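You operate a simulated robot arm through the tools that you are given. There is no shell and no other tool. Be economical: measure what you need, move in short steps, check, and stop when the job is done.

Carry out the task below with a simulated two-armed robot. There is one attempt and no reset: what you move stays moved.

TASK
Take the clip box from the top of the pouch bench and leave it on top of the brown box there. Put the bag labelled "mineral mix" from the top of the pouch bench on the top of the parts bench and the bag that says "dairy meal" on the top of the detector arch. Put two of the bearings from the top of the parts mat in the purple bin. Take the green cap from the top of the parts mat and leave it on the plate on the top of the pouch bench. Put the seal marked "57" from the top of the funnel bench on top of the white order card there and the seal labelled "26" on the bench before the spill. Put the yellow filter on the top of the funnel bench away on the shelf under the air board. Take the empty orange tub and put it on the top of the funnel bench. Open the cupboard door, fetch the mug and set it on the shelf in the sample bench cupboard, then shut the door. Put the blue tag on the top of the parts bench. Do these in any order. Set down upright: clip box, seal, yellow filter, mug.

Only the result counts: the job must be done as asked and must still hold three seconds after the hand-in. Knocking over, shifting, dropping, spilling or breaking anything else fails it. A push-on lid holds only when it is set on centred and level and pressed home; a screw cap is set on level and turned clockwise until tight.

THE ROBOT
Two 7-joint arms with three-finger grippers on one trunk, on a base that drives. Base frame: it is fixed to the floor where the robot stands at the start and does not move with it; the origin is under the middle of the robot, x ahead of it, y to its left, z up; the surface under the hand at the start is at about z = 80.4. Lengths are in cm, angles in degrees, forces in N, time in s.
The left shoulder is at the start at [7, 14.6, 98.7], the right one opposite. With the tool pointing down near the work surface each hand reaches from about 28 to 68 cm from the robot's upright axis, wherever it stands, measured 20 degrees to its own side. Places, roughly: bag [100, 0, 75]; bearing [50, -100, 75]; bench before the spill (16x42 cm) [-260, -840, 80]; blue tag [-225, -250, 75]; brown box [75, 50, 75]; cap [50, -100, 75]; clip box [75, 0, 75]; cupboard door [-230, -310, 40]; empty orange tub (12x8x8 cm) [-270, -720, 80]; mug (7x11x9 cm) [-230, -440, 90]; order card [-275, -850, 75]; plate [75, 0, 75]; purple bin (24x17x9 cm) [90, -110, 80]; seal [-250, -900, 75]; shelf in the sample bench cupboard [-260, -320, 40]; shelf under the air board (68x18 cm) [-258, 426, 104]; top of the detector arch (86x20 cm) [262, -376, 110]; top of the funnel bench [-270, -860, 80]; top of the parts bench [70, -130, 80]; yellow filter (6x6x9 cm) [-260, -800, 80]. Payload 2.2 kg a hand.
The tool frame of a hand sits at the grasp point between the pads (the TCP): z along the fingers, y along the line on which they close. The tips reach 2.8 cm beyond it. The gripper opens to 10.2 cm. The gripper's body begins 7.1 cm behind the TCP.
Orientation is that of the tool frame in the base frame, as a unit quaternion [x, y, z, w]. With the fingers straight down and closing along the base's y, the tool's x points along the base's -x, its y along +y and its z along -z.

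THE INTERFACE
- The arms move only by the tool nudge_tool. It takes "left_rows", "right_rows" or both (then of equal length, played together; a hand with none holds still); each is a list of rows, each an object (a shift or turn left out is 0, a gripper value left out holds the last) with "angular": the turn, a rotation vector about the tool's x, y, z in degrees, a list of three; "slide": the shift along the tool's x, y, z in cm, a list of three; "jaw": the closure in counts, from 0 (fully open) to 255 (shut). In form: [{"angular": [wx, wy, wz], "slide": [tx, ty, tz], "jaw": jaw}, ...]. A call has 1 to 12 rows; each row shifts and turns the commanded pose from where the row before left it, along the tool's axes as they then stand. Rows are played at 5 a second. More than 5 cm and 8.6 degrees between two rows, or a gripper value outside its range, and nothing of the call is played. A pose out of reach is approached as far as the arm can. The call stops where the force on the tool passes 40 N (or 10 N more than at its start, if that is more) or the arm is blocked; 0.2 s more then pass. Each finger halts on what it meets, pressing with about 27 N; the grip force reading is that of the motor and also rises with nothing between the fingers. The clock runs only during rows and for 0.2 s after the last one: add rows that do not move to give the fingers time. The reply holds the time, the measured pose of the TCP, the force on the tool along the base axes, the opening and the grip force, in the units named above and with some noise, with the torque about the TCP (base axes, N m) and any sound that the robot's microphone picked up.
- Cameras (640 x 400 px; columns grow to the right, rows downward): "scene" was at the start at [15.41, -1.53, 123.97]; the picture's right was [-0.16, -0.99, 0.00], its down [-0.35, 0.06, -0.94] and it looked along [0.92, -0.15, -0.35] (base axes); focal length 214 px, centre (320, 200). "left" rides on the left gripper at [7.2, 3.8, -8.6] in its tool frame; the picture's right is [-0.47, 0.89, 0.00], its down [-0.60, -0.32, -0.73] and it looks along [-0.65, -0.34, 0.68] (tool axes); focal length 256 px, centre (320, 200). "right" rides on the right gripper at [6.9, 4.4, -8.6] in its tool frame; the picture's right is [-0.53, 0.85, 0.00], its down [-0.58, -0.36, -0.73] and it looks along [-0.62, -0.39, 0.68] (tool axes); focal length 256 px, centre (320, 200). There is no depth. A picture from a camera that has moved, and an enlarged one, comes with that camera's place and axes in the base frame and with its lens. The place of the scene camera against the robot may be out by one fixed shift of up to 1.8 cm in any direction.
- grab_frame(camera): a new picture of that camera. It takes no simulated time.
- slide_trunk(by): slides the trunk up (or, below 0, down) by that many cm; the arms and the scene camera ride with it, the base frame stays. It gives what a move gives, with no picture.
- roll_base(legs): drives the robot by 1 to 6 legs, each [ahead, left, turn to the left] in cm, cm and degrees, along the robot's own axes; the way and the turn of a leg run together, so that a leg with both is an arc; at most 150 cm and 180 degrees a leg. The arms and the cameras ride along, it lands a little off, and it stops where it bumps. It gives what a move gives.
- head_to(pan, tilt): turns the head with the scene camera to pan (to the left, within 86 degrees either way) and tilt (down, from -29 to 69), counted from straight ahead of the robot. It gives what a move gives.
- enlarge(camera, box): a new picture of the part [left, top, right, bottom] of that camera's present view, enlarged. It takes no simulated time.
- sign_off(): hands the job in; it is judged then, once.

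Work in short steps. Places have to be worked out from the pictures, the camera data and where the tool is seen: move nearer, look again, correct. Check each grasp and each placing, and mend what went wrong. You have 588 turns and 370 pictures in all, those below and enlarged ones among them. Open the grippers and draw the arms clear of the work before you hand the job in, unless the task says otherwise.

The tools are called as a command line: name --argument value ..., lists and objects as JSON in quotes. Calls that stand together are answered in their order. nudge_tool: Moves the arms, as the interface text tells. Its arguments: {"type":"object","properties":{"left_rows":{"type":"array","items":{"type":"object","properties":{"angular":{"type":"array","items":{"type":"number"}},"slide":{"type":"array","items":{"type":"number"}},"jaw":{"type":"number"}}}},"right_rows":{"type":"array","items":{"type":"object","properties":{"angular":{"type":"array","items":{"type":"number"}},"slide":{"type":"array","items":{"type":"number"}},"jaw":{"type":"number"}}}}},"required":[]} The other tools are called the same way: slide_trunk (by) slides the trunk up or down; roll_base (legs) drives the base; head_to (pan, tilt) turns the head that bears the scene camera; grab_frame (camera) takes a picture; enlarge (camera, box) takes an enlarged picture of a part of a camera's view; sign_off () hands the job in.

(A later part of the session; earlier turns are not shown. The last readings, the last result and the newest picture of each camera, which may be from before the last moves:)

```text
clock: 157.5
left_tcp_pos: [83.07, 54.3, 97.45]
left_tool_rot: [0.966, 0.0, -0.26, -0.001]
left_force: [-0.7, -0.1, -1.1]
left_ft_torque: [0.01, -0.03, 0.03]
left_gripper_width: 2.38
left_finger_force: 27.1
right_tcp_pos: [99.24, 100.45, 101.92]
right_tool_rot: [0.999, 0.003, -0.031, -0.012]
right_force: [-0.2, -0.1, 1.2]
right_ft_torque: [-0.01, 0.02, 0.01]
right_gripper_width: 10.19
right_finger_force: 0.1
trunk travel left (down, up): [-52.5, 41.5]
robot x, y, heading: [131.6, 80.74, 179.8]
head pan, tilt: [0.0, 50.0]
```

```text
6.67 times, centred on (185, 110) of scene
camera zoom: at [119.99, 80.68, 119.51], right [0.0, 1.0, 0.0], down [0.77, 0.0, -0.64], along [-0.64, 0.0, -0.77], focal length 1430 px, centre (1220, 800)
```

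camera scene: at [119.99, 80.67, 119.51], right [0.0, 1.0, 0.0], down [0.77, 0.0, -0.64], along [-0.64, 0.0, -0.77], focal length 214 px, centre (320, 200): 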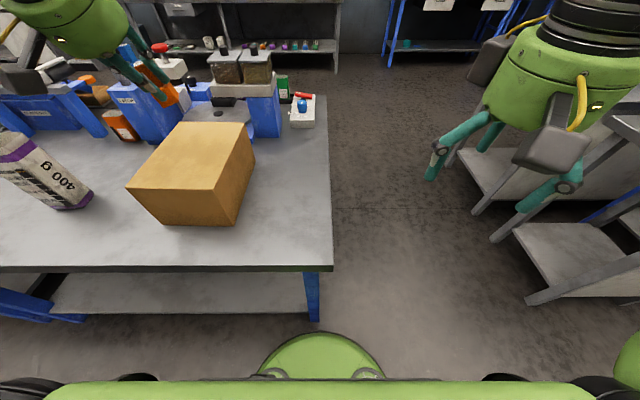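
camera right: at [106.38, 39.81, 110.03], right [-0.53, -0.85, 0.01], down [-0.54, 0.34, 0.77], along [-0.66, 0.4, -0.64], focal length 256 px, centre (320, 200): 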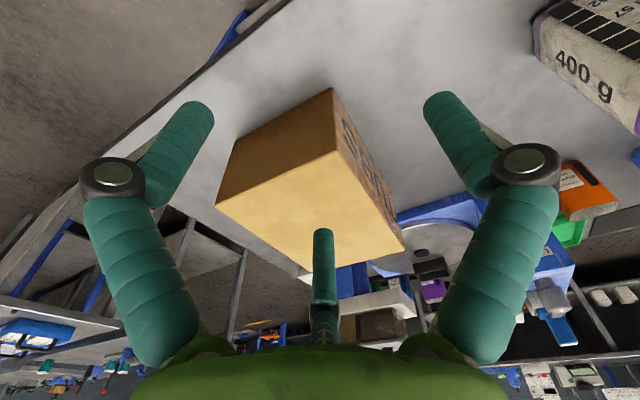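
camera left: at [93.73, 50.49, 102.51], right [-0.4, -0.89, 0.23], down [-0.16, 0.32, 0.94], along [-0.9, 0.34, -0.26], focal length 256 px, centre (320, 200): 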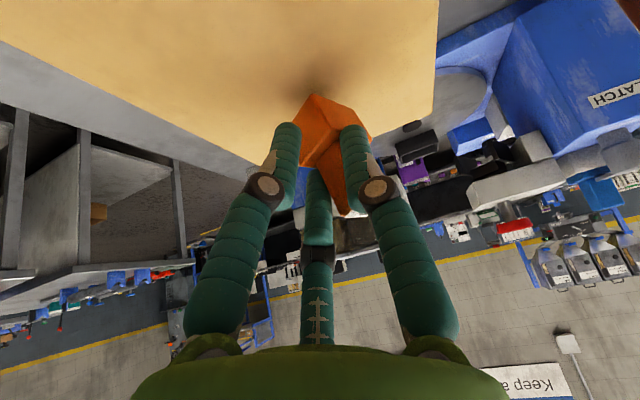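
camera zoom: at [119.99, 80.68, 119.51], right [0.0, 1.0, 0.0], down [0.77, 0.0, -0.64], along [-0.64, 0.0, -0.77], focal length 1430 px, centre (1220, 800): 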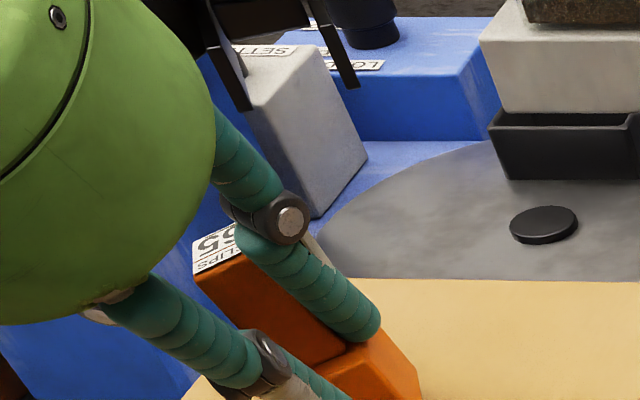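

nudge_tool --left_rows '[{"slide": [0.15, 0, 0.26]}, {"slide": [0.1, 0, 0.17]}, {}]'

enlarge --camera "scene" --box '[150, 80, 240, 170]'

```text
clock: 158.3
left_tcp_pos: [83.23, 54.31, 97.24]
left_tool_rot: [0.964, 0.001, -0.264, 0.0]
left_force: [-1.9, -4.0, 19.4]
left_ft_torque: [-0.38, 0.21, 0.05]
left_gripper_width: 2.36
left_finger_force: 27.0
right_tcp_pos: [99.59, 100.52, 101.96]
right_tool_rot: [0.999, 0.003, -0.032, -0.01]
right_force: [-0.1, 0.2, 0.1]
right_ft_torque: [0.03, 0.0, 0.01]
right_gripper_width: 10.19
right_finger_force: 0.1
trunk travel left (down, up): [-52.5, 41.5]
robot x, y, heading: [131.57, 80.4, 179.9]
head pan, tilt: [0.0, 50.0]
```

```text
4.44 times, centred on (195, 125) of scene
camera zoom: at [120.2, 80.74, 119.56], right [0.0, 1.0, 0.0], down [0.76, 0.0, -0.64], along [-0.64, 0.0, -0.76], focal length 953 px, centre (876, 533)
```

zoom: 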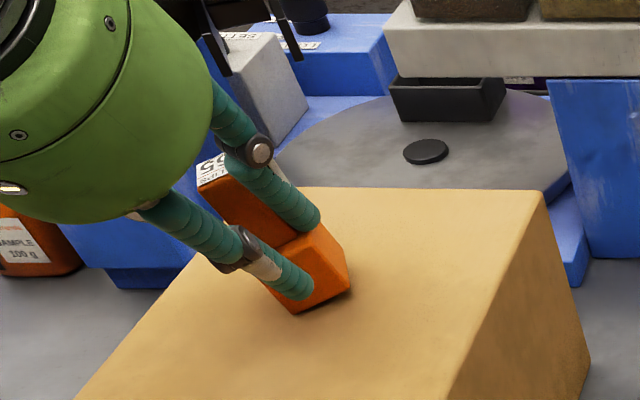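

Contact (19 N). Release slightly, open, and withdraw along the tool axis.

nudge_tool --left_rows '[{"slide": [-0.05, 0, -0.1]}, {"jaw": 120}, {}, {"slide": [0, 0, -2]}, {"slide": [0, 0, -4]}, {"slide": [0, 0, -5]}]'

grab_frame --camera "left"

enlarge --camera "scene" --box '[130, 60, 260, 190]'

```text
clock: 159.7
left_tcp_pos: [88.7, 54.5, 106.53]
left_tool_rot: [0.966, 0.002, -0.26, 0.0]
left_force: [-0.8, 0.2, -0.5]
left_ft_torque: [0.0, 0.01, 0.02]
left_gripper_width: 5.36
left_finger_force: 0.2
right_tcp_pos: [99.42, 100.39, 102.02]
right_tool_rot: [0.999, 0.002, -0.03, -0.01]
right_force: [0.1, -0.5, 0.6]
right_ft_torque: [0.01, 0.03, 0.02]
right_gripper_width: 10.17
right_finger_force: 0.1
trunk travel left (down, up): [-52.5, 41.5]
robot x, y, heading: [131.59, 80.94, 179.3]
head pan, tilt: [0.0, 50.0]
```

```text
287 pictures are left
camera left: at [99.28, 50.68, 110.26], right [-0.4, -0.89, 0.23], down [-0.15, 0.32, 0.94], along [-0.9, 0.34, -0.26], focal length 256 px, centre (320, 200)
```

left: 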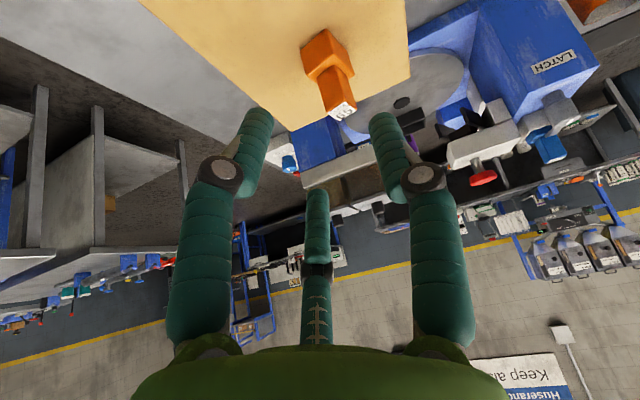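

```text
3.08 times, centred on (195, 125) of scene
camera zoom: at [120.14, 80.74, 119.53], right [0.0, 1.0, 0.0], down [0.77, 0.0, -0.64], along [-0.64, 0.0, -0.77], focal length 660 px, centre (705, 431)
```

zoom: 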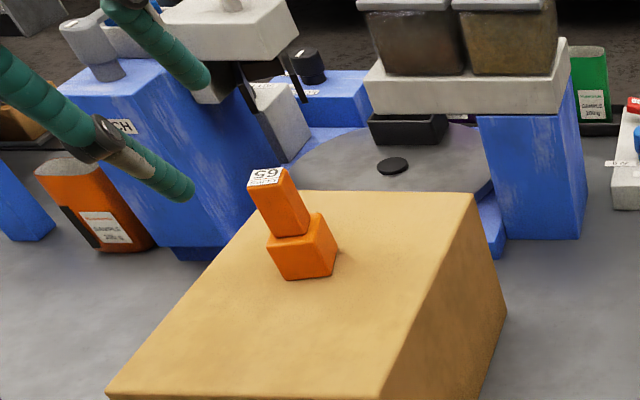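

Clip box is upright on the brown box. Next: raise the trunk, unti­lt the left hand and drive toward the mineral mix bag.

slide_trunk --by 12

nudge_tool --left_rows '[{"angular": [0, 7.5, 0], "jaw": 0}, {"angular": [0, 7.5, 0]}, {"angular": [0, 7.5, 0]}, {"angular": [0, 7.5, 0]}]'

roll_base --legs '[[0, 72, 0]]'

grab_frame --camera "left"

grab_frame --camera "scene"

```text
clock: 161.2
left_tcp_pos: [88.54, 54.39, 118.33]
left_tool_rot: [0.966, 0.0, -0.26, 0.0]
left_force: [-0.6, 0.5, -0.6]
left_ft_torque: [-0.01, -0.04, -0.02]
left_gripper_width: 5.4
left_finger_force: 0.1
right_tcp_pos: [99.33, 100.34, 113.86]
right_tool_rot: [1.0, 0.002, -0.029, -0.011]
right_force: [-0.5, 0.2, 0.1]
right_ft_torque: [0.0, 0.0, 0.01]
right_gripper_width: 10.21
right_finger_force: 0.1
trunk travel left (down, up): [-64.5, 29.5]
robot x, y, heading: [131.52, 80.97, 179.7]
head pan, tilt: [0.0, 50.0]
```

```text
clock: 162.2
left_tcp_pos: [88.45, 54.42, 118.31]
left_tool_rot: [1.0, 0.001, 0.001, 0.0]
left_force: [0.0, -0.5, -0.4]
left_ft_torque: [-0.01, -0.03, 0.01]
left_gripper_width: 10.21
left_finger_force: 0.1
right_tcp_pos: [99.14, 100.49, 113.95]
right_tool_rot: [1.0, 0.003, -0.03, -0.01]
right_force: [0.0, 0.1, 1.0]
right_ft_torque: [0.01, -0.01, 0.01]
right_gripper_width: 10.19
right_finger_force: 0.0
trunk travel left (down, up): [-64.5, 29.5]
robot x, y, heading: [131.88, 80.95, 179.7]
head pan, tilt: [0.0, 50.0]
```

```text
clock: 166.1
left_tcp_pos: [88.49, -16.61, 118.44]
left_tool_rot: [1.0, 0.0, -0.001, -0.001]
left_force: [-0.8, -0.1, 0.4]
left_ft_torque: [0.03, -0.01, 0.0]
left_gripper_width: 10.2
left_finger_force: 0.0
right_tcp_pos: [99.11, 29.37, 113.88]
right_tool_rot: [0.999, 0.002, -0.031, -0.011]
right_force: [-0.3, -0.3, 1.0]
right_ft_torque: [0.01, 0.04, 0.04]
right_gripper_width: 10.22
right_finger_force: 0.2
trunk travel left (down, up): [-64.5, 29.5]
robot x, y, heading: [131.32, 9.53, 179.7]
head pan, tilt: [0.0, 50.0]
```

```text
285 pictures are left
camera left: at [95.53, -20.35, 126.97], right [-0.47, -0.89, 0.0], down [-0.6, 0.32, 0.73], along [-0.65, 0.34, -0.68], focal length 256 px, centre (320, 200)
```

left: 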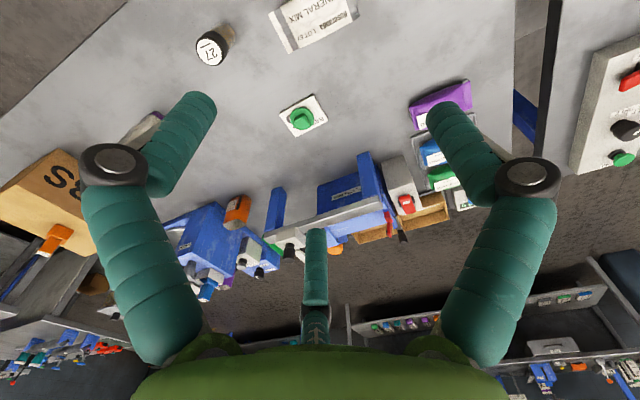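

```text
284 pictures are left
camera scene: at [119.76, 9.69, 131.51], right [0.0, 1.0, 0.0], down [0.77, 0.0, -0.64], along [-0.64, 0.0, -0.77], focal length 214 px, centre (320, 200)
```

scene: 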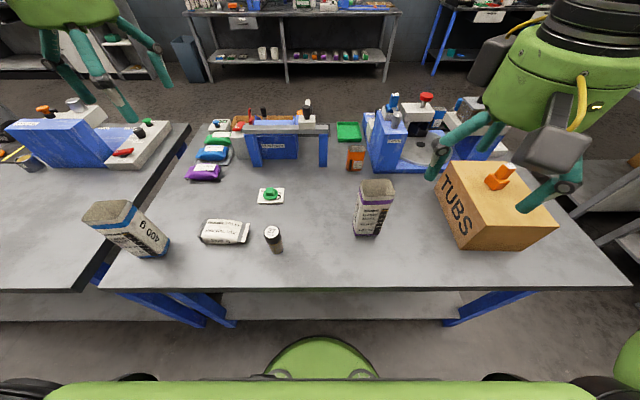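

Mineral mix bag centre ≈ (87.5,-14.6), long axis nearly along y (~7° turned). I rotate the left hand -83° to close across its width.

nudge_tool --left_rows '[{"angular": [0, 0, -8.3]}, {"angular": [0, 0, -8.3]}, {"angular": [0, 0, -8.3]}, {"angular": [0, 0, -8.3]}, {"angular": [0, 0, -8.3]}, {"angular": [0, 0, -8.3]}, {"angular": [0, 0, -8.3]}, {"angular": [0, 0, -8.3]}, {"angular": [0, 0, -8.3]}, {"angular": [0, 0, -8.3]}, {"slide": [2, -1.2, 3]}, {"slide": [0, 0, 5]}]'

nudge_tool --left_rows '[{"slide": [0, 0, 5]}, {"slide": [0, 0, 5]}, {}]'

grab_frame --camera "left"

enlarge --camera "scene" --box '[160, 150, 320, 270]'

```text
clock: 168.7
left_tcp_pos: [87.24, -14.51, 110.48]
left_tool_rot: [0.748, 0.663, 0.0, -0.002]
left_force: [0.2, 0.0, -0.5]
left_ft_torque: [0.02, 0.01, -0.01]
left_gripper_width: 10.19
left_finger_force: 0.0
right_tcp_pos: [99.12, 29.22, 113.98]
right_tool_rot: [0.999, 0.002, -0.03, -0.011]
right_force: [0.4, -0.7, 0.5]
right_ft_torque: [0.03, 0.02, -0.01]
right_gripper_width: 10.21
right_finger_force: 0.1
trunk travel left (down, up): [-64.5, 29.5]
robot x, y, heading: [130.96, 9.56, 180.0]
head pan, tilt: [0.0, 50.0]
```

```text
clock: 169.5
left_tcp_pos: [87.56, -14.32, 100.69]
left_tool_rot: [0.749, 0.663, -0.001, -0.001]
left_force: [-0.3, 1.4, 0.4]
left_ft_torque: [0.0, 0.03, -0.02]
left_gripper_width: 10.2
left_finger_force: 0.0
right_tcp_pos: [99.16, 29.35, 114.01]
right_tool_rot: [0.999, 0.002, -0.031, -0.011]
right_force: [-0.5, 0.3, 0.1]
right_ft_torque: [-0.03, 0.01, 0.0]
right_gripper_width: 10.2
right_finger_force: 0.2
trunk travel left (down, up): [-64.5, 29.5]
robot x, y, heading: [131.23, 9.4, 180.1]
head pan, tilt: [0.0, 50.0]
```

```text
283 pictures are left
camera left: at [92.14, -7.62, 109.23], right [0.82, -0.57, 0.0], down [-0.39, -0.56, 0.73], along [-0.42, -0.6, -0.68], focal length 256 px, centre (320, 200)
```

left: 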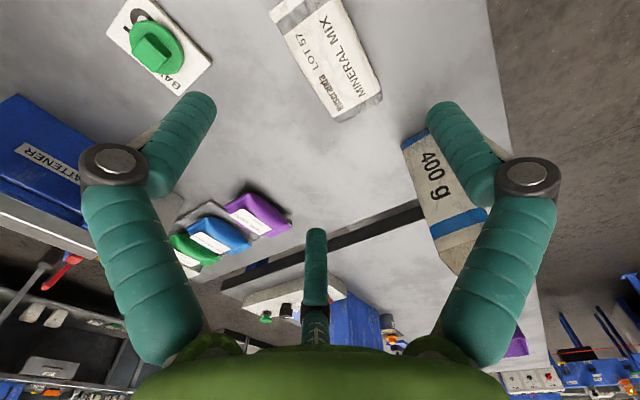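

```text
3.33 times, centred on (240, 210) of scene
camera zoom: at [119.85, 9.69, 131.52], right [0.0, 1.0, 0.0], down [0.77, 0.0, -0.64], along [-0.64, 0.0, -0.77], focal length 715 px, centre (587, 167)
```

zoom: 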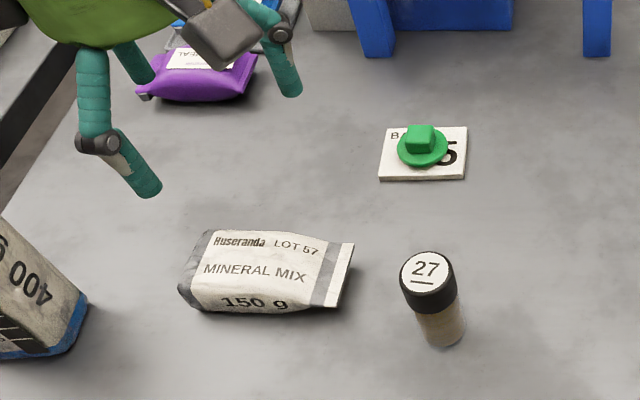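

Bag centre ≈ (87.9,-15.4). I descend to just above the bag first.

nudge_tool --left_rows '[{"slide": [-1, 0.3, 4]}, {"slide": [0, 0, 4]}, {"slide": [0, 0, 3]}, {"slide": [0, 0, 1.5]}, {}]'

grab_frame --camera "left"

enlarge --camera "scene" --box '[160, 150, 320, 270]'

```text
clock: 170.7
left_tcp_pos: [87.53, -15.5, 88.1]
left_tool_rot: [0.749, 0.663, -0.001, -0.003]
left_force: [0.3, 0.9, -0.6]
left_ft_torque: [0.0, -0.01, 0.01]
left_gripper_width: 10.21
left_finger_force: 0.1
right_tcp_pos: [99.04, 29.36, 114.02]
right_tool_rot: [0.999, 0.003, -0.031, -0.011]
right_force: [0.1, 0.6, -0.3]
right_ft_torque: [0.01, 0.01, -0.01]
right_gripper_width: 10.21
right_finger_force: 0.0
trunk travel left (down, up): [-64.5, 29.5]
robot x, y, heading: [131.4, 9.7, 179.7]
head pan, tilt: [0.0, 50.0]
```

```text
281 pictures are left
camera left: at [92.14, -8.69, 96.54], right [0.82, -0.57, 0.0], down [-0.39, -0.56, 0.73], along [-0.42, -0.6, -0.68], focal length 256 px, centre (320, 200)
```

left: 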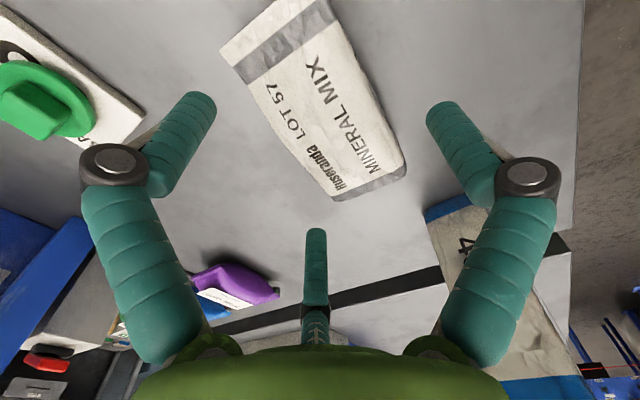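

```text
3.33 times, centred on (240, 210) of scene
camera zoom: at [119.79, 9.65, 131.52], right [0.0, 1.0, 0.0], down [0.77, 0.0, -0.64], along [-0.64, 0.0, -0.77], focal length 715 px, centre (587, 167)
```

zoom: 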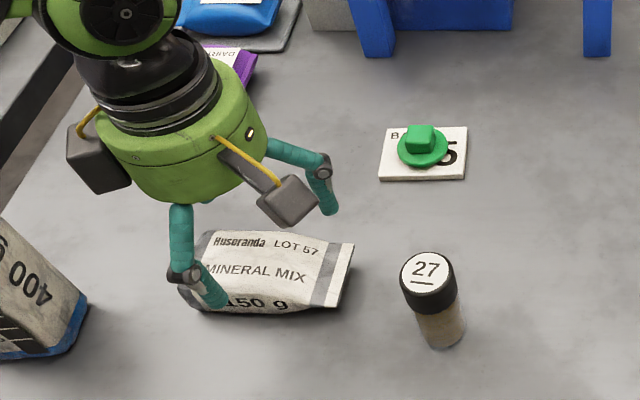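

Positioned across the bag. I descend slowly watching the force.

nudge_tool --left_rows '[{"slide": [0.8, 0.5, 0]}, {"slide": [0, 0, 0.7]}, {"slide": [0, 0, 0.7]}, {"slide": [0, 0, 0.7]}, {}]'

nudge_tool --left_rows '[{"slide": [0, 0, 0.6]}, {"slide": [0, 0, 0.6]}, {"slide": [0, 0, 0.6]}, {}]'

```text
clock: 171.9
left_tcp_pos: [88.05, -14.84, 85.86]
left_tool_rot: [0.749, 0.662, -0.001, -0.001]
left_force: [-0.4, -0.3, 0.1]
left_ft_torque: [-0.01, 0.0, -0.03]
left_gripper_width: 10.21
left_finger_force: 0.1
right_tcp_pos: [99.14, 29.32, 113.9]
right_tool_rot: [0.999, 0.003, -0.03, -0.011]
right_force: [-1.1, 0.4, -0.1]
right_ft_torque: [-0.01, 0.0, 0.01]
right_gripper_width: 10.18
right_finger_force: 0.0
trunk travel left (down, up): [-64.5, 29.5]
robot x, y, heading: [131.36, 9.54, 180.0]
head pan, tilt: [0.0, 50.0]
```

```text
clock: 172.9
left_tcp_pos: [88.15, -14.83, 83.94]
left_tool_rot: [0.749, 0.662, 0.0, -0.002]
left_force: [-0.4, -1.2, 0.6]
left_ft_torque: [0.03, -0.01, 0.02]
left_gripper_width: 10.2
left_finger_force: 0.1
right_tcp_pos: [99.1, 29.28, 114.02]
right_tool_rot: [0.999, 0.002, -0.031, -0.011]
right_force: [0.8, -0.3, -0.1]
right_ft_torque: [0.03, -0.03, -0.01]
right_gripper_width: 10.2
right_finger_force: 0.1
trunk travel left (down, up): [-64.5, 29.5]
robot x, y, heading: [131.17, 9.62, 179.6]
head pan, tilt: [0.0, 50.0]
```

No contact, so I close on the bag and lift.

nudge_tool --left_rows '[{"jaw": 255}, {}, {}, {}, {"slide": [0, 0, -3]}, {"slide": [0, 0, -5]}, {"slide": [0, 0, -5]}]'

grab_frame --camera "left"

```text
clock: 174.5
left_tcp_pos: [88.19, -14.53, 97.09]
left_tool_rot: [0.749, 0.662, 0.0, -0.002]
left_force: [0.3, -0.2, -1.6]
left_ft_torque: [0.06, 0.01, 0.01]
left_gripper_width: 7.05
left_finger_force: 26.9
right_tcp_pos: [99.22, 29.39, 113.91]
right_tool_rot: [0.999, 0.002, -0.031, -0.011]
right_force: [0.2, 1.2, -0.3]
right_ft_torque: [-0.03, 0.02, 0.0]
right_gripper_width: 10.2
right_finger_force: 0.1
trunk travel left (down, up): [-64.5, 29.5]
robot x, y, heading: [131.18, 9.86, 179.8]
head pan, tilt: [0.0, 50.0]
```

```text
279 pictures are left
camera left: at [92.82, -7.84, 105.52], right [0.82, -0.57, 0.0], down [-0.39, -0.56, 0.73], along [-0.42, -0.6, -0.68], focal length 256 px, centre (320, 200)
```

left: 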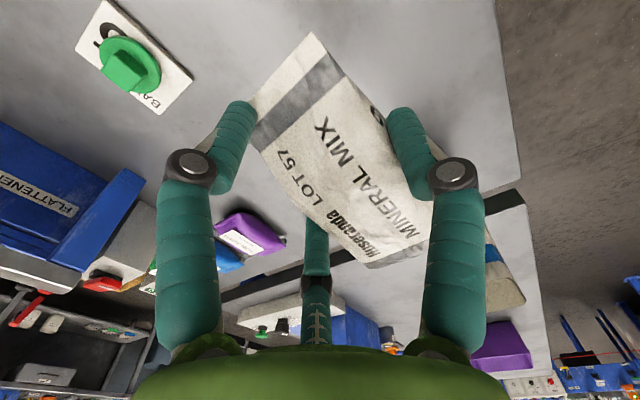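

Mineral mix bag held (7.05 cm). I lift further, drive along to the parts bench and look for a clear place.

nudge_tool --left_rows '[{"slide": [0, 0, -5]}, {"slide": [0, 0, -5]}]'

roll_base --legs '[[0, 65, 0]]'

grab_frame --camera "scene"

grab_frame --camera "left"

```text
clock: 175.1
left_tcp_pos: [88.32, -14.88, 107.0]
left_tool_rot: [0.749, 0.662, -0.001, -0.001]
left_force: [0.6, 0.1, -1.1]
left_ft_torque: [0.03, 0.04, 0.0]
left_gripper_width: 7.06
left_finger_force: 26.7
right_tcp_pos: [99.27, 29.43, 113.99]
right_tool_rot: [0.999, 0.003, -0.031, -0.011]
right_force: [0.0, -0.1, -0.3]
right_ft_torque: [0.0, -0.01, 0.0]
right_gripper_width: 10.21
right_finger_force: 0.0
trunk travel left (down, up): [-64.5, 29.5]
robot x, y, heading: [131.25, 9.52, 179.7]
head pan, tilt: [0.0, 50.0]
```

```text
clock: 178.8
left_tcp_pos: [87.44, -80.59, 106.97]
left_tool_rot: [0.752, 0.66, 0.0, -0.001]
left_force: [0.5, 0.1, -1.8]
left_ft_torque: [0.0, 0.01, -0.02]
left_gripper_width: 7.04
left_finger_force: 27.3
right_tcp_pos: [98.77, -36.25, 114.11]
right_tool_rot: [1.0, -0.002, -0.029, -0.01]
right_force: [-0.9, -0.6, 0.3]
right_ft_torque: [-0.05, -0.02, -0.05]
right_gripper_width: 10.22
right_finger_force: 0.0
trunk travel left (down, up): [-64.5, 29.5]
robot x, y, heading: [130.34, -56.14, 179.5]
head pan, tilt: [0.0, 50.0]
```

```text
278 pictures are left
camera scene: at [119.2, -56.22, 131.51], right [0.01, 1.0, 0.0], down [0.77, -0.01, -0.64], along [-0.64, 0.01, -0.77], focal length 214 px, centre (320, 200)
```

scene: 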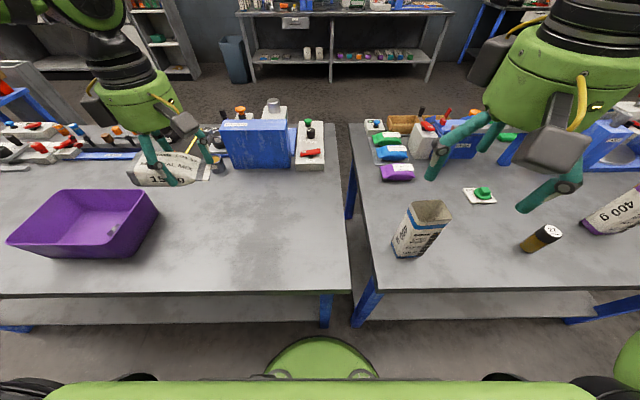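

```text
277 pictures are left
camera left: at [92.1, -73.91, 115.5], right [0.82, -0.58, 0.0], down [-0.39, -0.56, 0.73], along [-0.42, -0.6, -0.68], focal length 256 px, centre (320, 200)
```

left: 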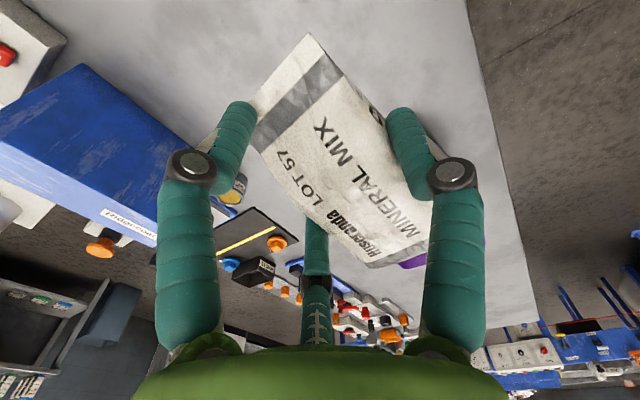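

The bench under the bag is clear. I lower it down to the table.

nudge_tool --left_rows '[{"slide": [0, 0, 5]}, {"slide": [0, 0, 5]}, {"slide": [0, 0, 5]}, {"slide": [0, 0, 4]}, {"slide": [0, 0, 2]}, {"slide": [0, 0, 1]}, {"slide": [0, 0, 0.6]}, {}]'

```text
clock: 180.6
left_tcp_pos: [87.45, -80.57, 84.31]
left_tool_rot: [0.752, 0.659, 0.0, -0.001]
left_force: [1.1, 0.0, -2.0]
left_ft_torque: [0.01, 0.01, 0.0]
left_gripper_width: 7.02
left_finger_force: 27.5
right_tcp_pos: [98.67, -36.37, 113.92]
right_tool_rot: [0.999, -0.002, -0.03, -0.011]
right_force: [-0.4, -1.1, -0.6]
right_ft_torque: [0.0, 0.0, -0.01]
right_gripper_width: 10.19
right_finger_force: 0.1
trunk travel left (down, up): [-64.5, 29.5]
robot x, y, heading: [130.58, -55.81, 179.6]
head pan, tilt: [0.0, 50.0]
```

nudge_tool --left_rows '[{"slide": [0, 0, 0.3]}, {"slide": [0, 0, 0.15]}, {}, {"jaw": 0}, {}, {}, {"slide": [0, 0, -3]}, {"slide": [0, 0, -5]}, {"slide": [0, 0, -5]}, {"slide": [0, 0, -5]}]'

grab_frame --camera "scene"

```text
clock: 182.8
left_tcp_pos: [87.78, -80.77, 101.88]
left_tool_rot: [0.752, 0.659, 0.0, -0.001]
left_force: [1.2, 0.0, 0.0]
left_ft_torque: [-0.01, 0.04, 0.0]
left_gripper_width: 10.22
left_finger_force: 0.0
right_tcp_pos: [98.85, -36.41, 114.07]
right_tool_rot: [0.999, -0.003, -0.03, -0.012]
right_force: [0.9, -0.1, 0.3]
right_ft_torque: [-0.02, 0.0, 0.02]
right_gripper_width: 10.19
right_finger_force: 0.1
trunk travel left (down, up): [-64.5, 29.5]
robot x, y, heading: [130.57, -56.5, 179.6]
head pan, tilt: [0.0, 50.0]
```

```text
276 pictures are left
camera scene: at [119.34, -56.23, 131.52], right [0.01, 1.0, 0.0], down [0.77, -0.01, -0.64], along [-0.64, 0.01, -0.77], focal length 214 px, centre (320, 200)
```

scene: 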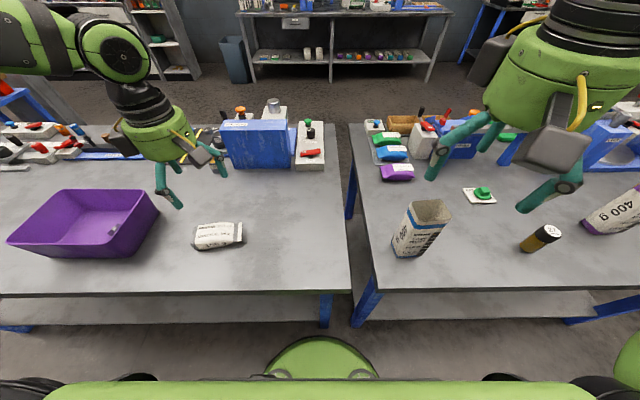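

Mineral mix is placed. Now back to the dairy meal bag with the right arm.

nudge_tool --left_rows '[{"slide": [0, 0, -5]}, {"slide": [0, 0, -5]}]'

roll_base --legs '[[0, -56, 0.4]]'

grab_frame --camera "right"

grab_frame --camera "scene"

```text
clock: 183.4
left_tcp_pos: [87.51, -80.68, 111.78]
left_tool_rot: [0.753, 0.658, 0.0, -0.003]
left_force: [-0.2, -0.8, 0.6]
left_ft_torque: [0.0, 0.02, 0.01]
left_gripper_width: 10.22
left_finger_force: 0.1
right_tcp_pos: [98.96, -36.4, 113.96]
right_tool_rot: [0.999, -0.002, -0.031, -0.01]
right_force: [1.4, -0.3, 0.2]
right_ft_torque: [-0.02, 0.02, -0.01]
right_gripper_width: 10.25
right_finger_force: 0.1
trunk travel left (down, up): [-64.5, 29.5]
robot x, y, heading: [130.72, -56.26, 179.4]
head pan, tilt: [0.0, 50.0]
```

```text
clock: 186.6
left_tcp_pos: [88.13, -25.2, 111.59]
left_tool_rot: [0.751, 0.66, 0.001, -0.002]
left_force: [-0.1, -0.6, -0.1]
left_ft_torque: [0.0, 0.0, 0.0]
left_gripper_width: 10.19
left_finger_force: 0.2
right_tcp_pos: [99.19, 19.42, 113.99]
right_tool_rot: [0.999, 0.001, -0.03, -0.01]
right_force: [-0.5, -0.1, -0.6]
right_ft_torque: [-0.03, -0.02, -0.02]
right_gripper_width: 10.22
right_finger_force: 0.0
trunk travel left (down, up): [-64.5, 29.5]
robot x, y, heading: [131.22, -0.07, 179.3]
head pan, tilt: [0.0, 50.0]
```

```text
275 pictures are left
camera right: at [106.7, 14.77, 122.09], right [-0.53, -0.85, 0.01], down [-0.53, 0.35, 0.77], along [-0.66, 0.41, -0.63], focal length 256 px, centre (320, 200)
```

right: 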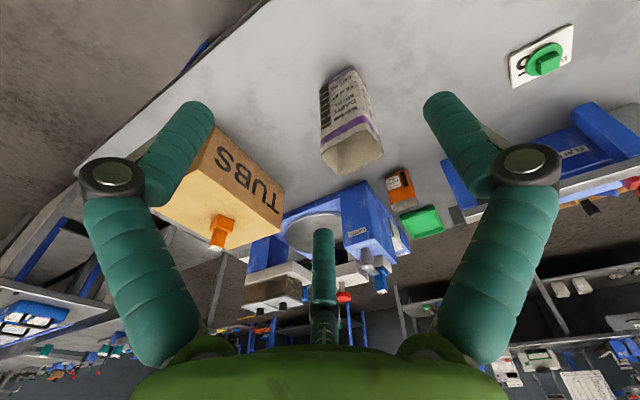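

```text
274 pictures are left
camera scene: at [119.81, -0.43, 131.51], right [0.01, 1.0, 0.0], down [0.77, -0.01, -0.64], along [-0.64, 0.01, -0.77], focal length 214 px, centre (320, 200)
```

scene: 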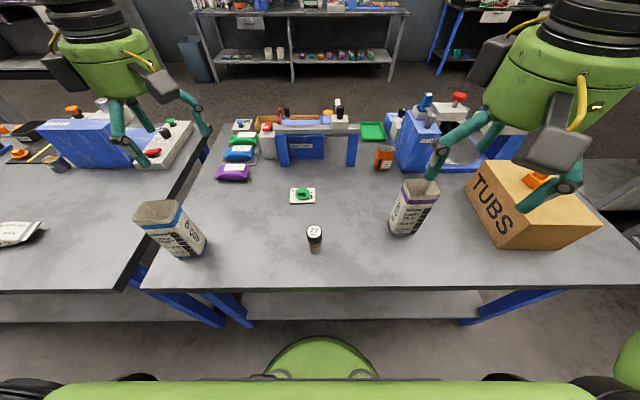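

The dairy bag is about 7×5.3 cm, ~16.5 tall (top z≈97), centre ≈ (86.8,22.2). I level the right hand and move above it.

nudge_tool --right_rows '[{"angular": [-1.3, 3.4, 0.2]}, {"slide": [-4.2, -1, 0]}, {"slide": [-4.2, -1, 0]}, {"slide": [-4, -0.8, 0]}, {"slide": [0, 0, 5]}, {"slide": [0, 0, 4]}, {}]'

grab_frame --camera "right"

enlarge --camera "scene" --box '[340, 100, 500, 260]'

```text
clock: 188.2
left_tcp_pos: [88.34, -25.14, 111.6]
left_tool_rot: [0.751, 0.661, 0.0, -0.001]
left_force: [-1.2, -0.4, 0.2]
left_ft_torque: [0.04, -0.02, 0.01]
left_gripper_width: 10.22
left_finger_force: 0.1
right_tcp_pos: [86.66, 21.98, 105.05]
right_tool_rot: [1.0, -0.001, -0.001, -0.001]
right_force: [0.4, 0.1, -0.2]
right_ft_torque: [0.01, -0.01, 0.0]
right_gripper_width: 10.18
right_finger_force: 0.0
trunk travel left (down, up): [-64.5, 29.5]
robot x, y, heading: [131.39, -0.33, 179.3]
head pan, tilt: [0.0, 50.0]
```

```text
273 pictures are left
camera right: at [93.61, 17.58, 113.62], right [-0.54, -0.84, 0.0], down [-0.57, 0.37, 0.73], along [-0.62, 0.39, -0.68], focal length 256 px, centre (320, 200)
```

right: 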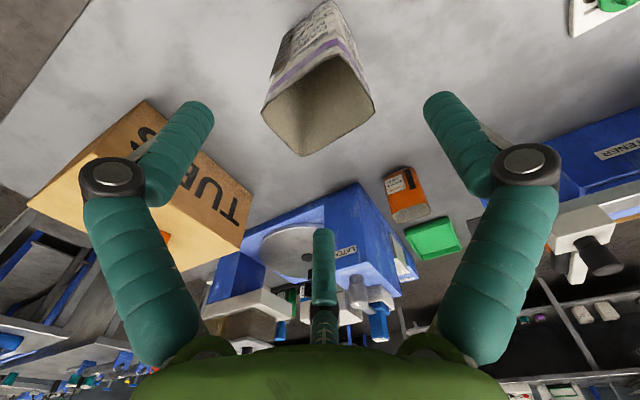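

```text
2.50 times, centred on (420, 180) of scene
camera zoom: at [119.85, -0.44, 131.52], right [0.01, 1.0, 0.0], down [0.77, -0.01, -0.64], along [-0.64, 0.01, -0.77], focal length 536 px, centre (70, 250)
```

zoom: 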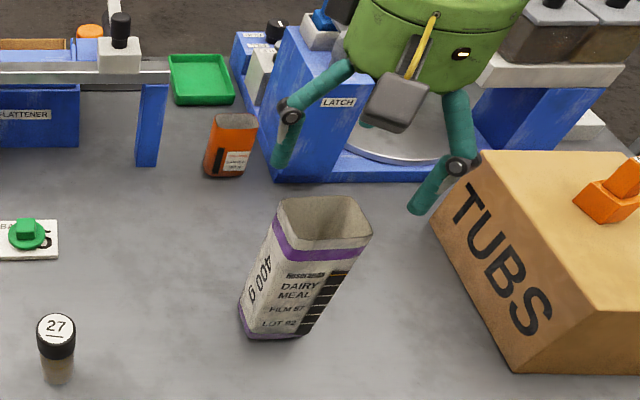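

Well aligned (rim centre ≈ (86.4,22.3)). I descend to z≈91.5 and grip.

nudge_tool --right_rows '[{"slide": [-0.2, -0.2, 4]}, {"slide": [0, 0, 3]}, {"slide": [0, 0, 3]}, {"slide": [0, 0, 2]}, {"slide": [0, 0, 1.2]}, {}, {"jaw": 255}, {}, {}, {}]'

grab_frame --camera "right"

enlarge --camera "scene" --box '[340, 100, 500, 260]'

```text
clock: 190.4
left_tcp_pos: [88.38, -25.1, 111.72]
left_tool_rot: [0.751, 0.66, 0.0, -0.002]
left_force: [-0.4, 0.2, -0.5]
left_ft_torque: [-0.01, -0.02, 0.03]
left_gripper_width: 10.22
left_finger_force: 0.0
right_tcp_pos: [86.54, 22.46, 91.9]
right_tool_rot: [1.0, -0.002, -0.002, 0.0]
right_force: [-2.1, 0.5, 8.7]
right_ft_torque: [0.08, 0.19, 0.01]
right_gripper_width: 5.94
right_finger_force: 26.7
trunk travel left (down, up): [-64.5, 29.5]
robot x, y, heading: [131.07, -0.66, 179.7]
head pan, tilt: [0.0, 50.0]
```

```text
271 pictures are left
camera right: at [93.54, 18.09, 100.5], right [-0.54, -0.84, 0.0], down [-0.57, 0.37, 0.73], along [-0.62, 0.39, -0.68], focal length 256 px, centre (320, 200)
```

right: 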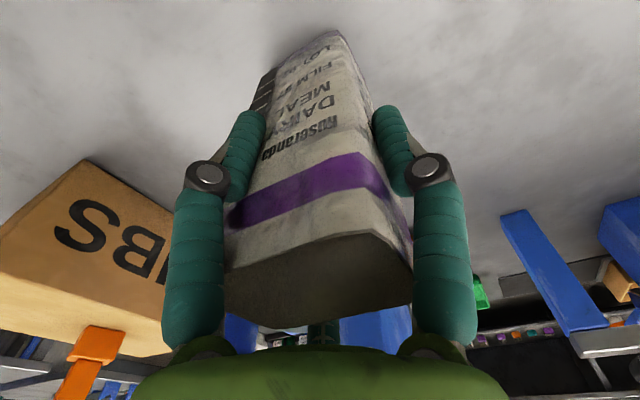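

```text
2.50 times, centred on (420, 180) of scene
camera zoom: at [119.88, -0.41, 131.53], right [0.01, 1.0, 0.0], down [0.77, -0.01, -0.64], along [-0.64, 0.01, -0.77], focal length 536 px, centre (70, 250)
```

zoom: 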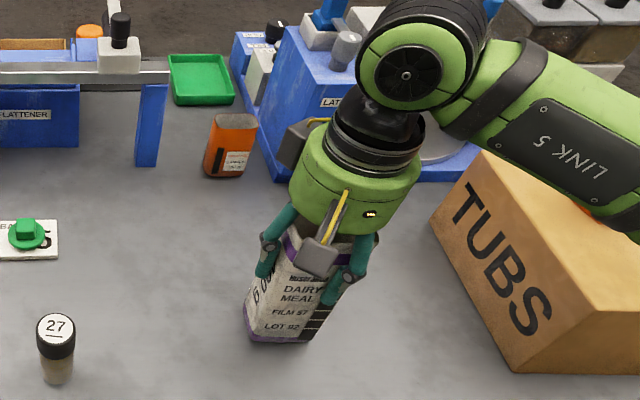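

Gripped (5.94 cm, body lightly touching the rim). I lift straight up and check the clip box.

nudge_tool --right_rows '[{"slide": [0, 0, -2]}, {"slide": [0, 0, -5]}, {"slide": [0, 0, -5]}, {"slide": [0, 0, -5]}, {"slide": [0, 0, -4]}, {}]'

grab_frame --camera "scene"

```text
clock: 191.8
left_tcp_pos: [88.21, -25.02, 111.63]
left_tool_rot: [0.751, 0.661, 0.0, -0.001]
left_force: [0.0, -0.2, -1.1]
left_ft_torque: [-0.02, -0.01, 0.01]
left_gripper_width: 10.19
left_finger_force: 0.1
right_tcp_pos: [86.72, 22.7, 112.88]
right_tool_rot: [1.0, -0.001, 0.001, 0.001]
right_force: [0.0, 0.1, -0.2]
right_ft_torque: [0.0, -0.02, -0.03]
right_gripper_width: 5.95
right_finger_force: 27.4
trunk travel left (down, up): [-64.5, 29.5]
robot x, y, heading: [131.39, -0.32, 179.4]
head pan, tilt: [0.0, 50.0]
```

```text
269 pictures are left
camera scene: at [119.75, -0.31, 131.51], right [0.01, 1.0, 0.0], down [0.77, -0.01, -0.64], along [-0.64, 0.01, -0.77], focal length 214 px, centre (320, 200)
```

scene: 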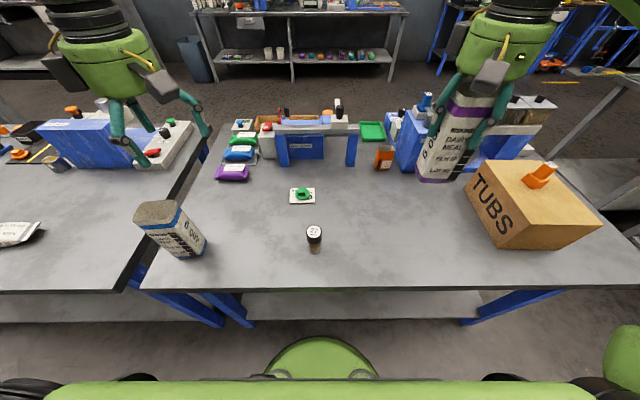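

All good. I back off and turn to face -y toward the detector arch, then look.

roll_base --legs '[[-42, 0, 0.5], [0, 0, 90]]'

head_to --pan 0 --tilt 15

grab_frame --camera "scene"

```text
clock: 198.2
left_tcp_pos: [197.74, -43.94, 111.64]
left_tool_rot: [0.069, 0.998, -0.002, -0.001]
left_force: [0.3, -0.5, 0.0]
left_ft_torque: [0.03, -0.01, -0.02]
left_gripper_width: 10.2
left_finger_force: 0.1
right_tcp_pos: [150.21, -44.99, 112.96]
right_tool_rot: [0.712, 0.702, 0.0, 0.0]
right_force: [0.4, -0.5, -0.1]
right_ft_torque: [0.01, 0.02, 0.04]
right_gripper_width: 5.94
right_finger_force: 27.0
trunk travel left (down, up): [-64.5, 29.5]
robot x, y, heading: [173.56, -0.38, -91.2]
head pan, tilt: [0.0, 50.0]
```

```text
clock: 199.2
left_tcp_pos: [197.77, -43.88, 111.75]
left_tool_rot: [0.069, 0.998, -0.002, 0.0]
left_force: [-0.3, -0.3, -0.9]
left_ft_torque: [-0.01, 0.0, 0.01]
left_gripper_width: 10.21
left_finger_force: 0.0
right_tcp_pos: [150.27, -44.8, 112.82]
right_tool_rot: [0.712, 0.702, 0.0, 0.0]
right_force: [-0.4, 0.5, 0.6]
right_ft_torque: [0.0, 0.02, 0.0]
right_gripper_width: 5.91
right_finger_force: 26.7
trunk travel left (down, up): [-64.5, 29.5]
robot x, y, heading: [173.68, -0.33, -91.0]
head pan, tilt: [0.0, 15.0]
```

```text
268 pictures are left
camera scene: at [174.56, -15.01, 136.88], right [-1.0, 0.02, 0.0], down [0.01, 0.26, -0.97], along [-0.02, -0.97, -0.26], focal length 214 px, centre (320, 200)
```

scene: 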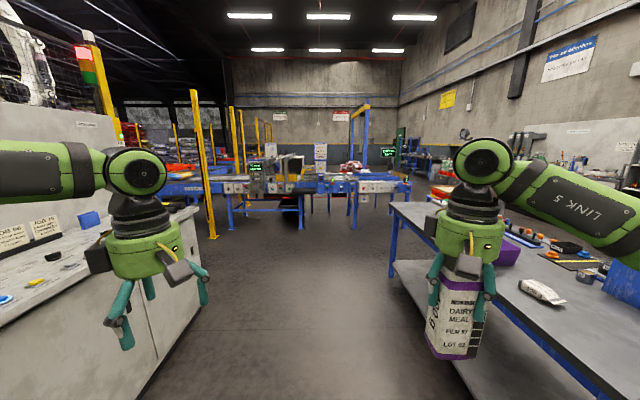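

The conveyor line with the detector arch is ahead. I correct the heading and drive forward along the aisle.

roll_base --legs '[[130, 0, 1], [90, 0, 0]]'

grab_frame --camera "scene"

```text
clock: 210.0
left_tcp_pos: [190.18, -263.49, 111.75]
left_tool_rot: [0.08, 0.997, -0.002, -0.001]
left_force: [0.0, 0.5, -0.4]
left_ft_torque: [-0.02, 0.03, -0.02]
left_gripper_width: 10.21
left_finger_force: 0.1
right_tcp_pos: [142.67, -263.58, 112.94]
right_tool_rot: [0.72, 0.694, -0.001, 0.0]
right_force: [0.2, -0.1, 0.4]
right_ft_torque: [-0.02, -0.01, 0.01]
right_gripper_width: 5.93
right_finger_force: 26.6
trunk travel left (down, up): [-64.5, 29.5]
robot x, y, heading: [167.21, -219.92, -92.6]
head pan, tilt: [0.0, 15.0]
```

```text
267 pictures are left
camera scene: at [167.63, -234.16, 136.89], right [-1.0, 0.04, 0.0], down [0.01, 0.26, -0.97], along [-0.04, -0.97, -0.26], focal length 214 px, centre (320, 200)
```

scene: 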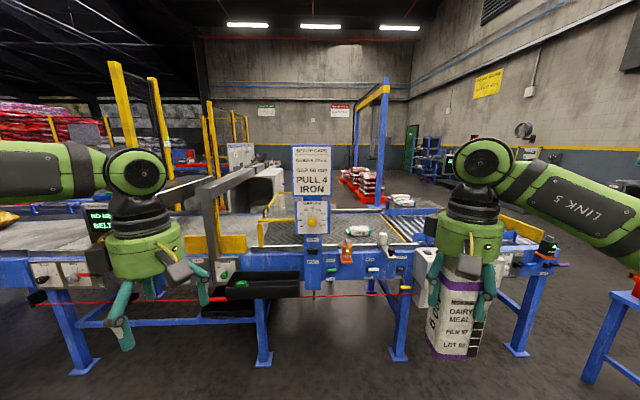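

Heading drifted a bit. I enlarge the arch region.

enlarge --camera "scene" --box '[60, 120, 340, 300]'

```text
2.22 times, centred on (200, 210) of scene
camera zoom: at [167.63, -234.16, 136.89], right [-1.0, 0.04, 0.0], down [0.01, 0.26, -0.97], along [-0.04, -0.97, -0.26], focal length 477 px, centre (587, 178)
```

zoom: 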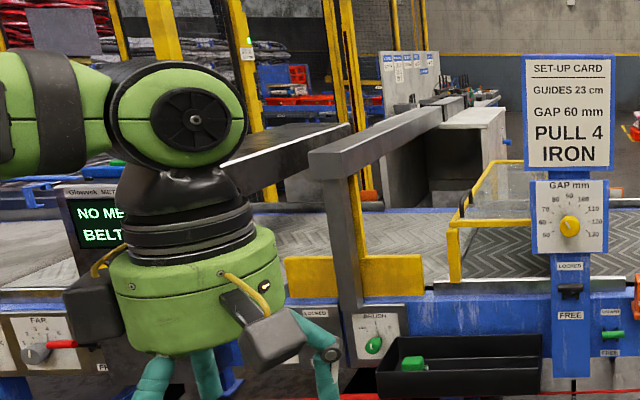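

The dark slab (x≈250–272, running in y) is the detector arch top. I look left to check the floor space before moving there.

head_to --pan 50 --tilt 25

grab_frame --camera "scene"

```text
clock: 211.2
left_tcp_pos: [190.12, -263.53, 111.67]
left_tool_rot: [0.08, 0.997, -0.002, -0.001]
left_force: [0.0, 0.0, 0.1]
left_ft_torque: [0.02, 0.02, -0.03]
left_gripper_width: 10.21
left_finger_force: 0.1
right_tcp_pos: [142.72, -263.68, 112.83]
right_tool_rot: [0.719, 0.695, 0.0, -0.001]
right_force: [-0.5, -1.1, 0.4]
right_ft_torque: [0.02, 0.01, 0.02]
right_gripper_width: 5.91
right_finger_force: 26.5
trunk travel left (down, up): [-64.5, 29.5]
robot x, y, heading: [166.63, -219.76, -92.2]
head pan, tilt: [50.0, 25.0]
```

```text
265 pictures are left
camera scene: at [174.81, -231.08, 135.26], right [-0.67, -0.74, 0.0], down [-0.31, 0.28, -0.91], along [0.67, -0.61, -0.42], focal length 214 px, centre (320, 200)
```

scene: 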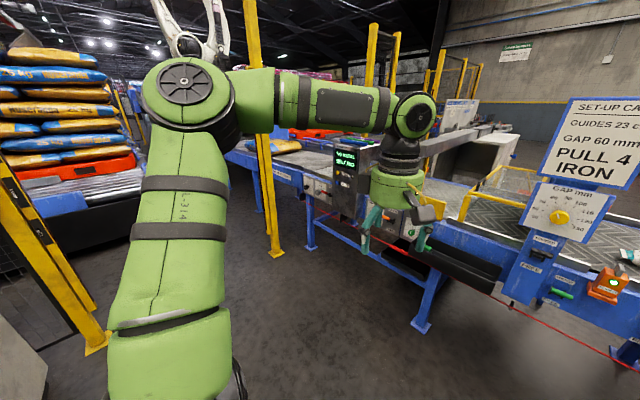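

There is room up to posts at x≈330. I raise the trunk 27 cm and drive to about (272,-292).

slide_trunk --by 27

roll_base --legs '[[0, 103, 2.4], [50, 0, 0]]'

head_to --pan 0 --tilt 35

grab_frame --camera "scene"

```text
clock: 213.9
left_tcp_pos: [190.2, -263.67, 138.6]
left_tool_rot: [0.079, 0.997, -0.002, -0.001]
left_force: [-0.3, -0.5, -0.4]
left_ft_torque: [0.01, 0.01, 0.0]
left_gripper_width: 10.17
left_finger_force: 0.0
right_tcp_pos: [142.72, -263.66, 139.79]
right_tool_rot: [0.72, 0.694, 0.0, 0.0]
right_force: [-0.1, -0.4, -0.4]
right_ft_torque: [-0.02, -0.03, 0.01]
right_gripper_width: 5.91
right_finger_force: 26.8
trunk travel left (down, up): [-91.5, 2.5]
robot x, y, heading: [167.2, -219.64, -92.3]
head pan, tilt: [50.0, 25.0]
```

```text
clock: 221.8
left_tcp_pos: [295.86, -312.48, 138.8]
left_tool_rot: [0.053, 0.999, -0.002, -0.001]
left_force: [0.7, 0.1, 0.7]
left_ft_torque: [-0.04, 0.02, -0.01]
left_gripper_width: 10.22
left_finger_force: 0.1
right_tcp_pos: [248.37, -315.05, 139.96]
right_tool_rot: [0.701, 0.713, -0.001, 0.001]
right_force: [-0.2, 0.1, -0.1]
right_ft_torque: [-0.04, -0.01, 0.0]
right_gripper_width: 5.92
right_finger_force: 26.9
trunk travel left (down, up): [-91.5, 2.5]
robot x, y, heading: [270.4, -270.43, -89.3]
head pan, tilt: [50.0, 25.0]
```

```text
clock: 222.9
left_tcp_pos: [295.78, -312.68, 138.64]
left_tool_rot: [0.053, 0.999, -0.002, 0.0]
left_force: [0.4, -0.5, -0.1]
left_ft_torque: [-0.01, 0.0, 0.01]
left_gripper_width: 10.22
left_finger_force: 0.1
right_tcp_pos: [248.4, -315.3, 139.82]
right_tool_rot: [0.701, 0.714, 0.0, 0.001]
right_force: [0.3, 1.0, -0.2]
right_ft_torque: [0.06, -0.02, 0.02]
right_gripper_width: 5.91
right_finger_force: 27.1
trunk travel left (down, up): [-91.5, 2.5]
robot x, y, heading: [270.68, -269.9, -89.3]
head pan, tilt: [0.0, 35.0]
```

```text
264 pictures are left
camera scene: at [271.79, -284.14, 160.69], right [-1.0, -0.01, 0.0], down [-0.01, 0.57, -0.82], along [0.01, -0.82, -0.57], focal length 214 px, centre (320, 200)
```

scene: 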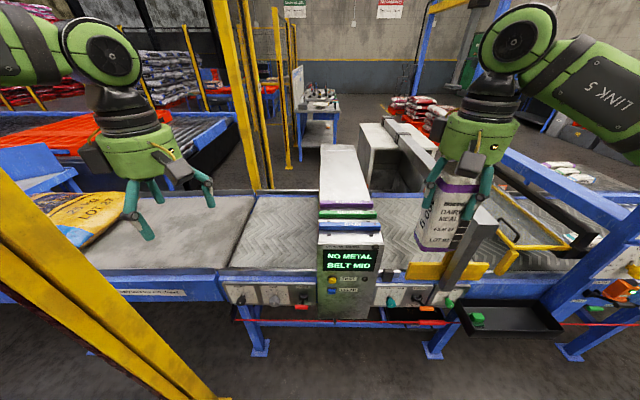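

The detector arch is directly ahead with a display at its end and some coloured things on its near top. Zoom in.

enlarge --camera "scene" --box '[280, 120, 420, 300]'

```text
2.22 times, centred on (350, 210) of scene
camera zoom: at [271.79, -284.14, 160.69], right [-1.0, -0.01, 0.0], down [-0.01, 0.57, -0.82], along [0.01, -0.82, -0.57], focal length 477 px, centre (253, 178)
```

zoom: 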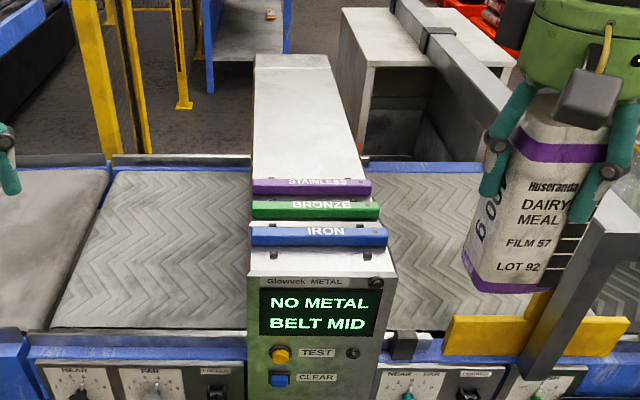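

Bars lie on the near part of the top; free surface is beyond y<-358. I'll stand in front with heading -70° so the right arm reaches straight over: first shift right, turn left 19°.

roll_base --legs '[[0, -20, 0], [0, 0, 19.3]]'

grab_frame --camera "scene"

```text
clock: 225.6
left_tcp_pos: [288.03, -302.42, 138.77]
left_tool_rot: [-0.113, 0.994, -0.002, 0.0]
left_force: [0.0, 0.8, 0.9]
left_ft_torque: [0.03, 0.0, -0.03]
left_gripper_width: 10.2
left_finger_force: 0.1
right_tcp_pos: [244.01, -320.44, 139.81]
right_tool_rot: [0.574, 0.819, 0.002, 0.002]
right_force: [-0.1, 0.2, 0.5]
right_ft_torque: [-0.01, -0.04, 0.01]
right_gripper_width: 5.9
right_finger_force: 27.2
trunk travel left (down, up): [-91.5, 2.5]
robot x, y, heading: [250.23, -270.58, -70.4]
head pan, tilt: [0.0, 35.0]
```

```text
262 pictures are left
camera scene: at [255.95, -283.7, 160.69], right [-0.94, -0.34, 0.0], down [-0.19, 0.54, -0.82], along [0.28, -0.77, -0.57], focal length 214 px, centre (320, 200)
```

scene: 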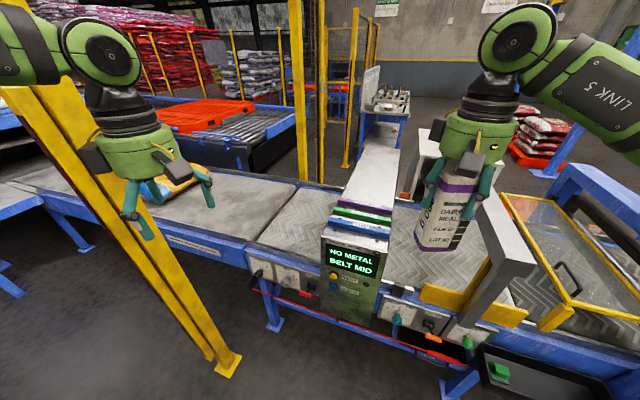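

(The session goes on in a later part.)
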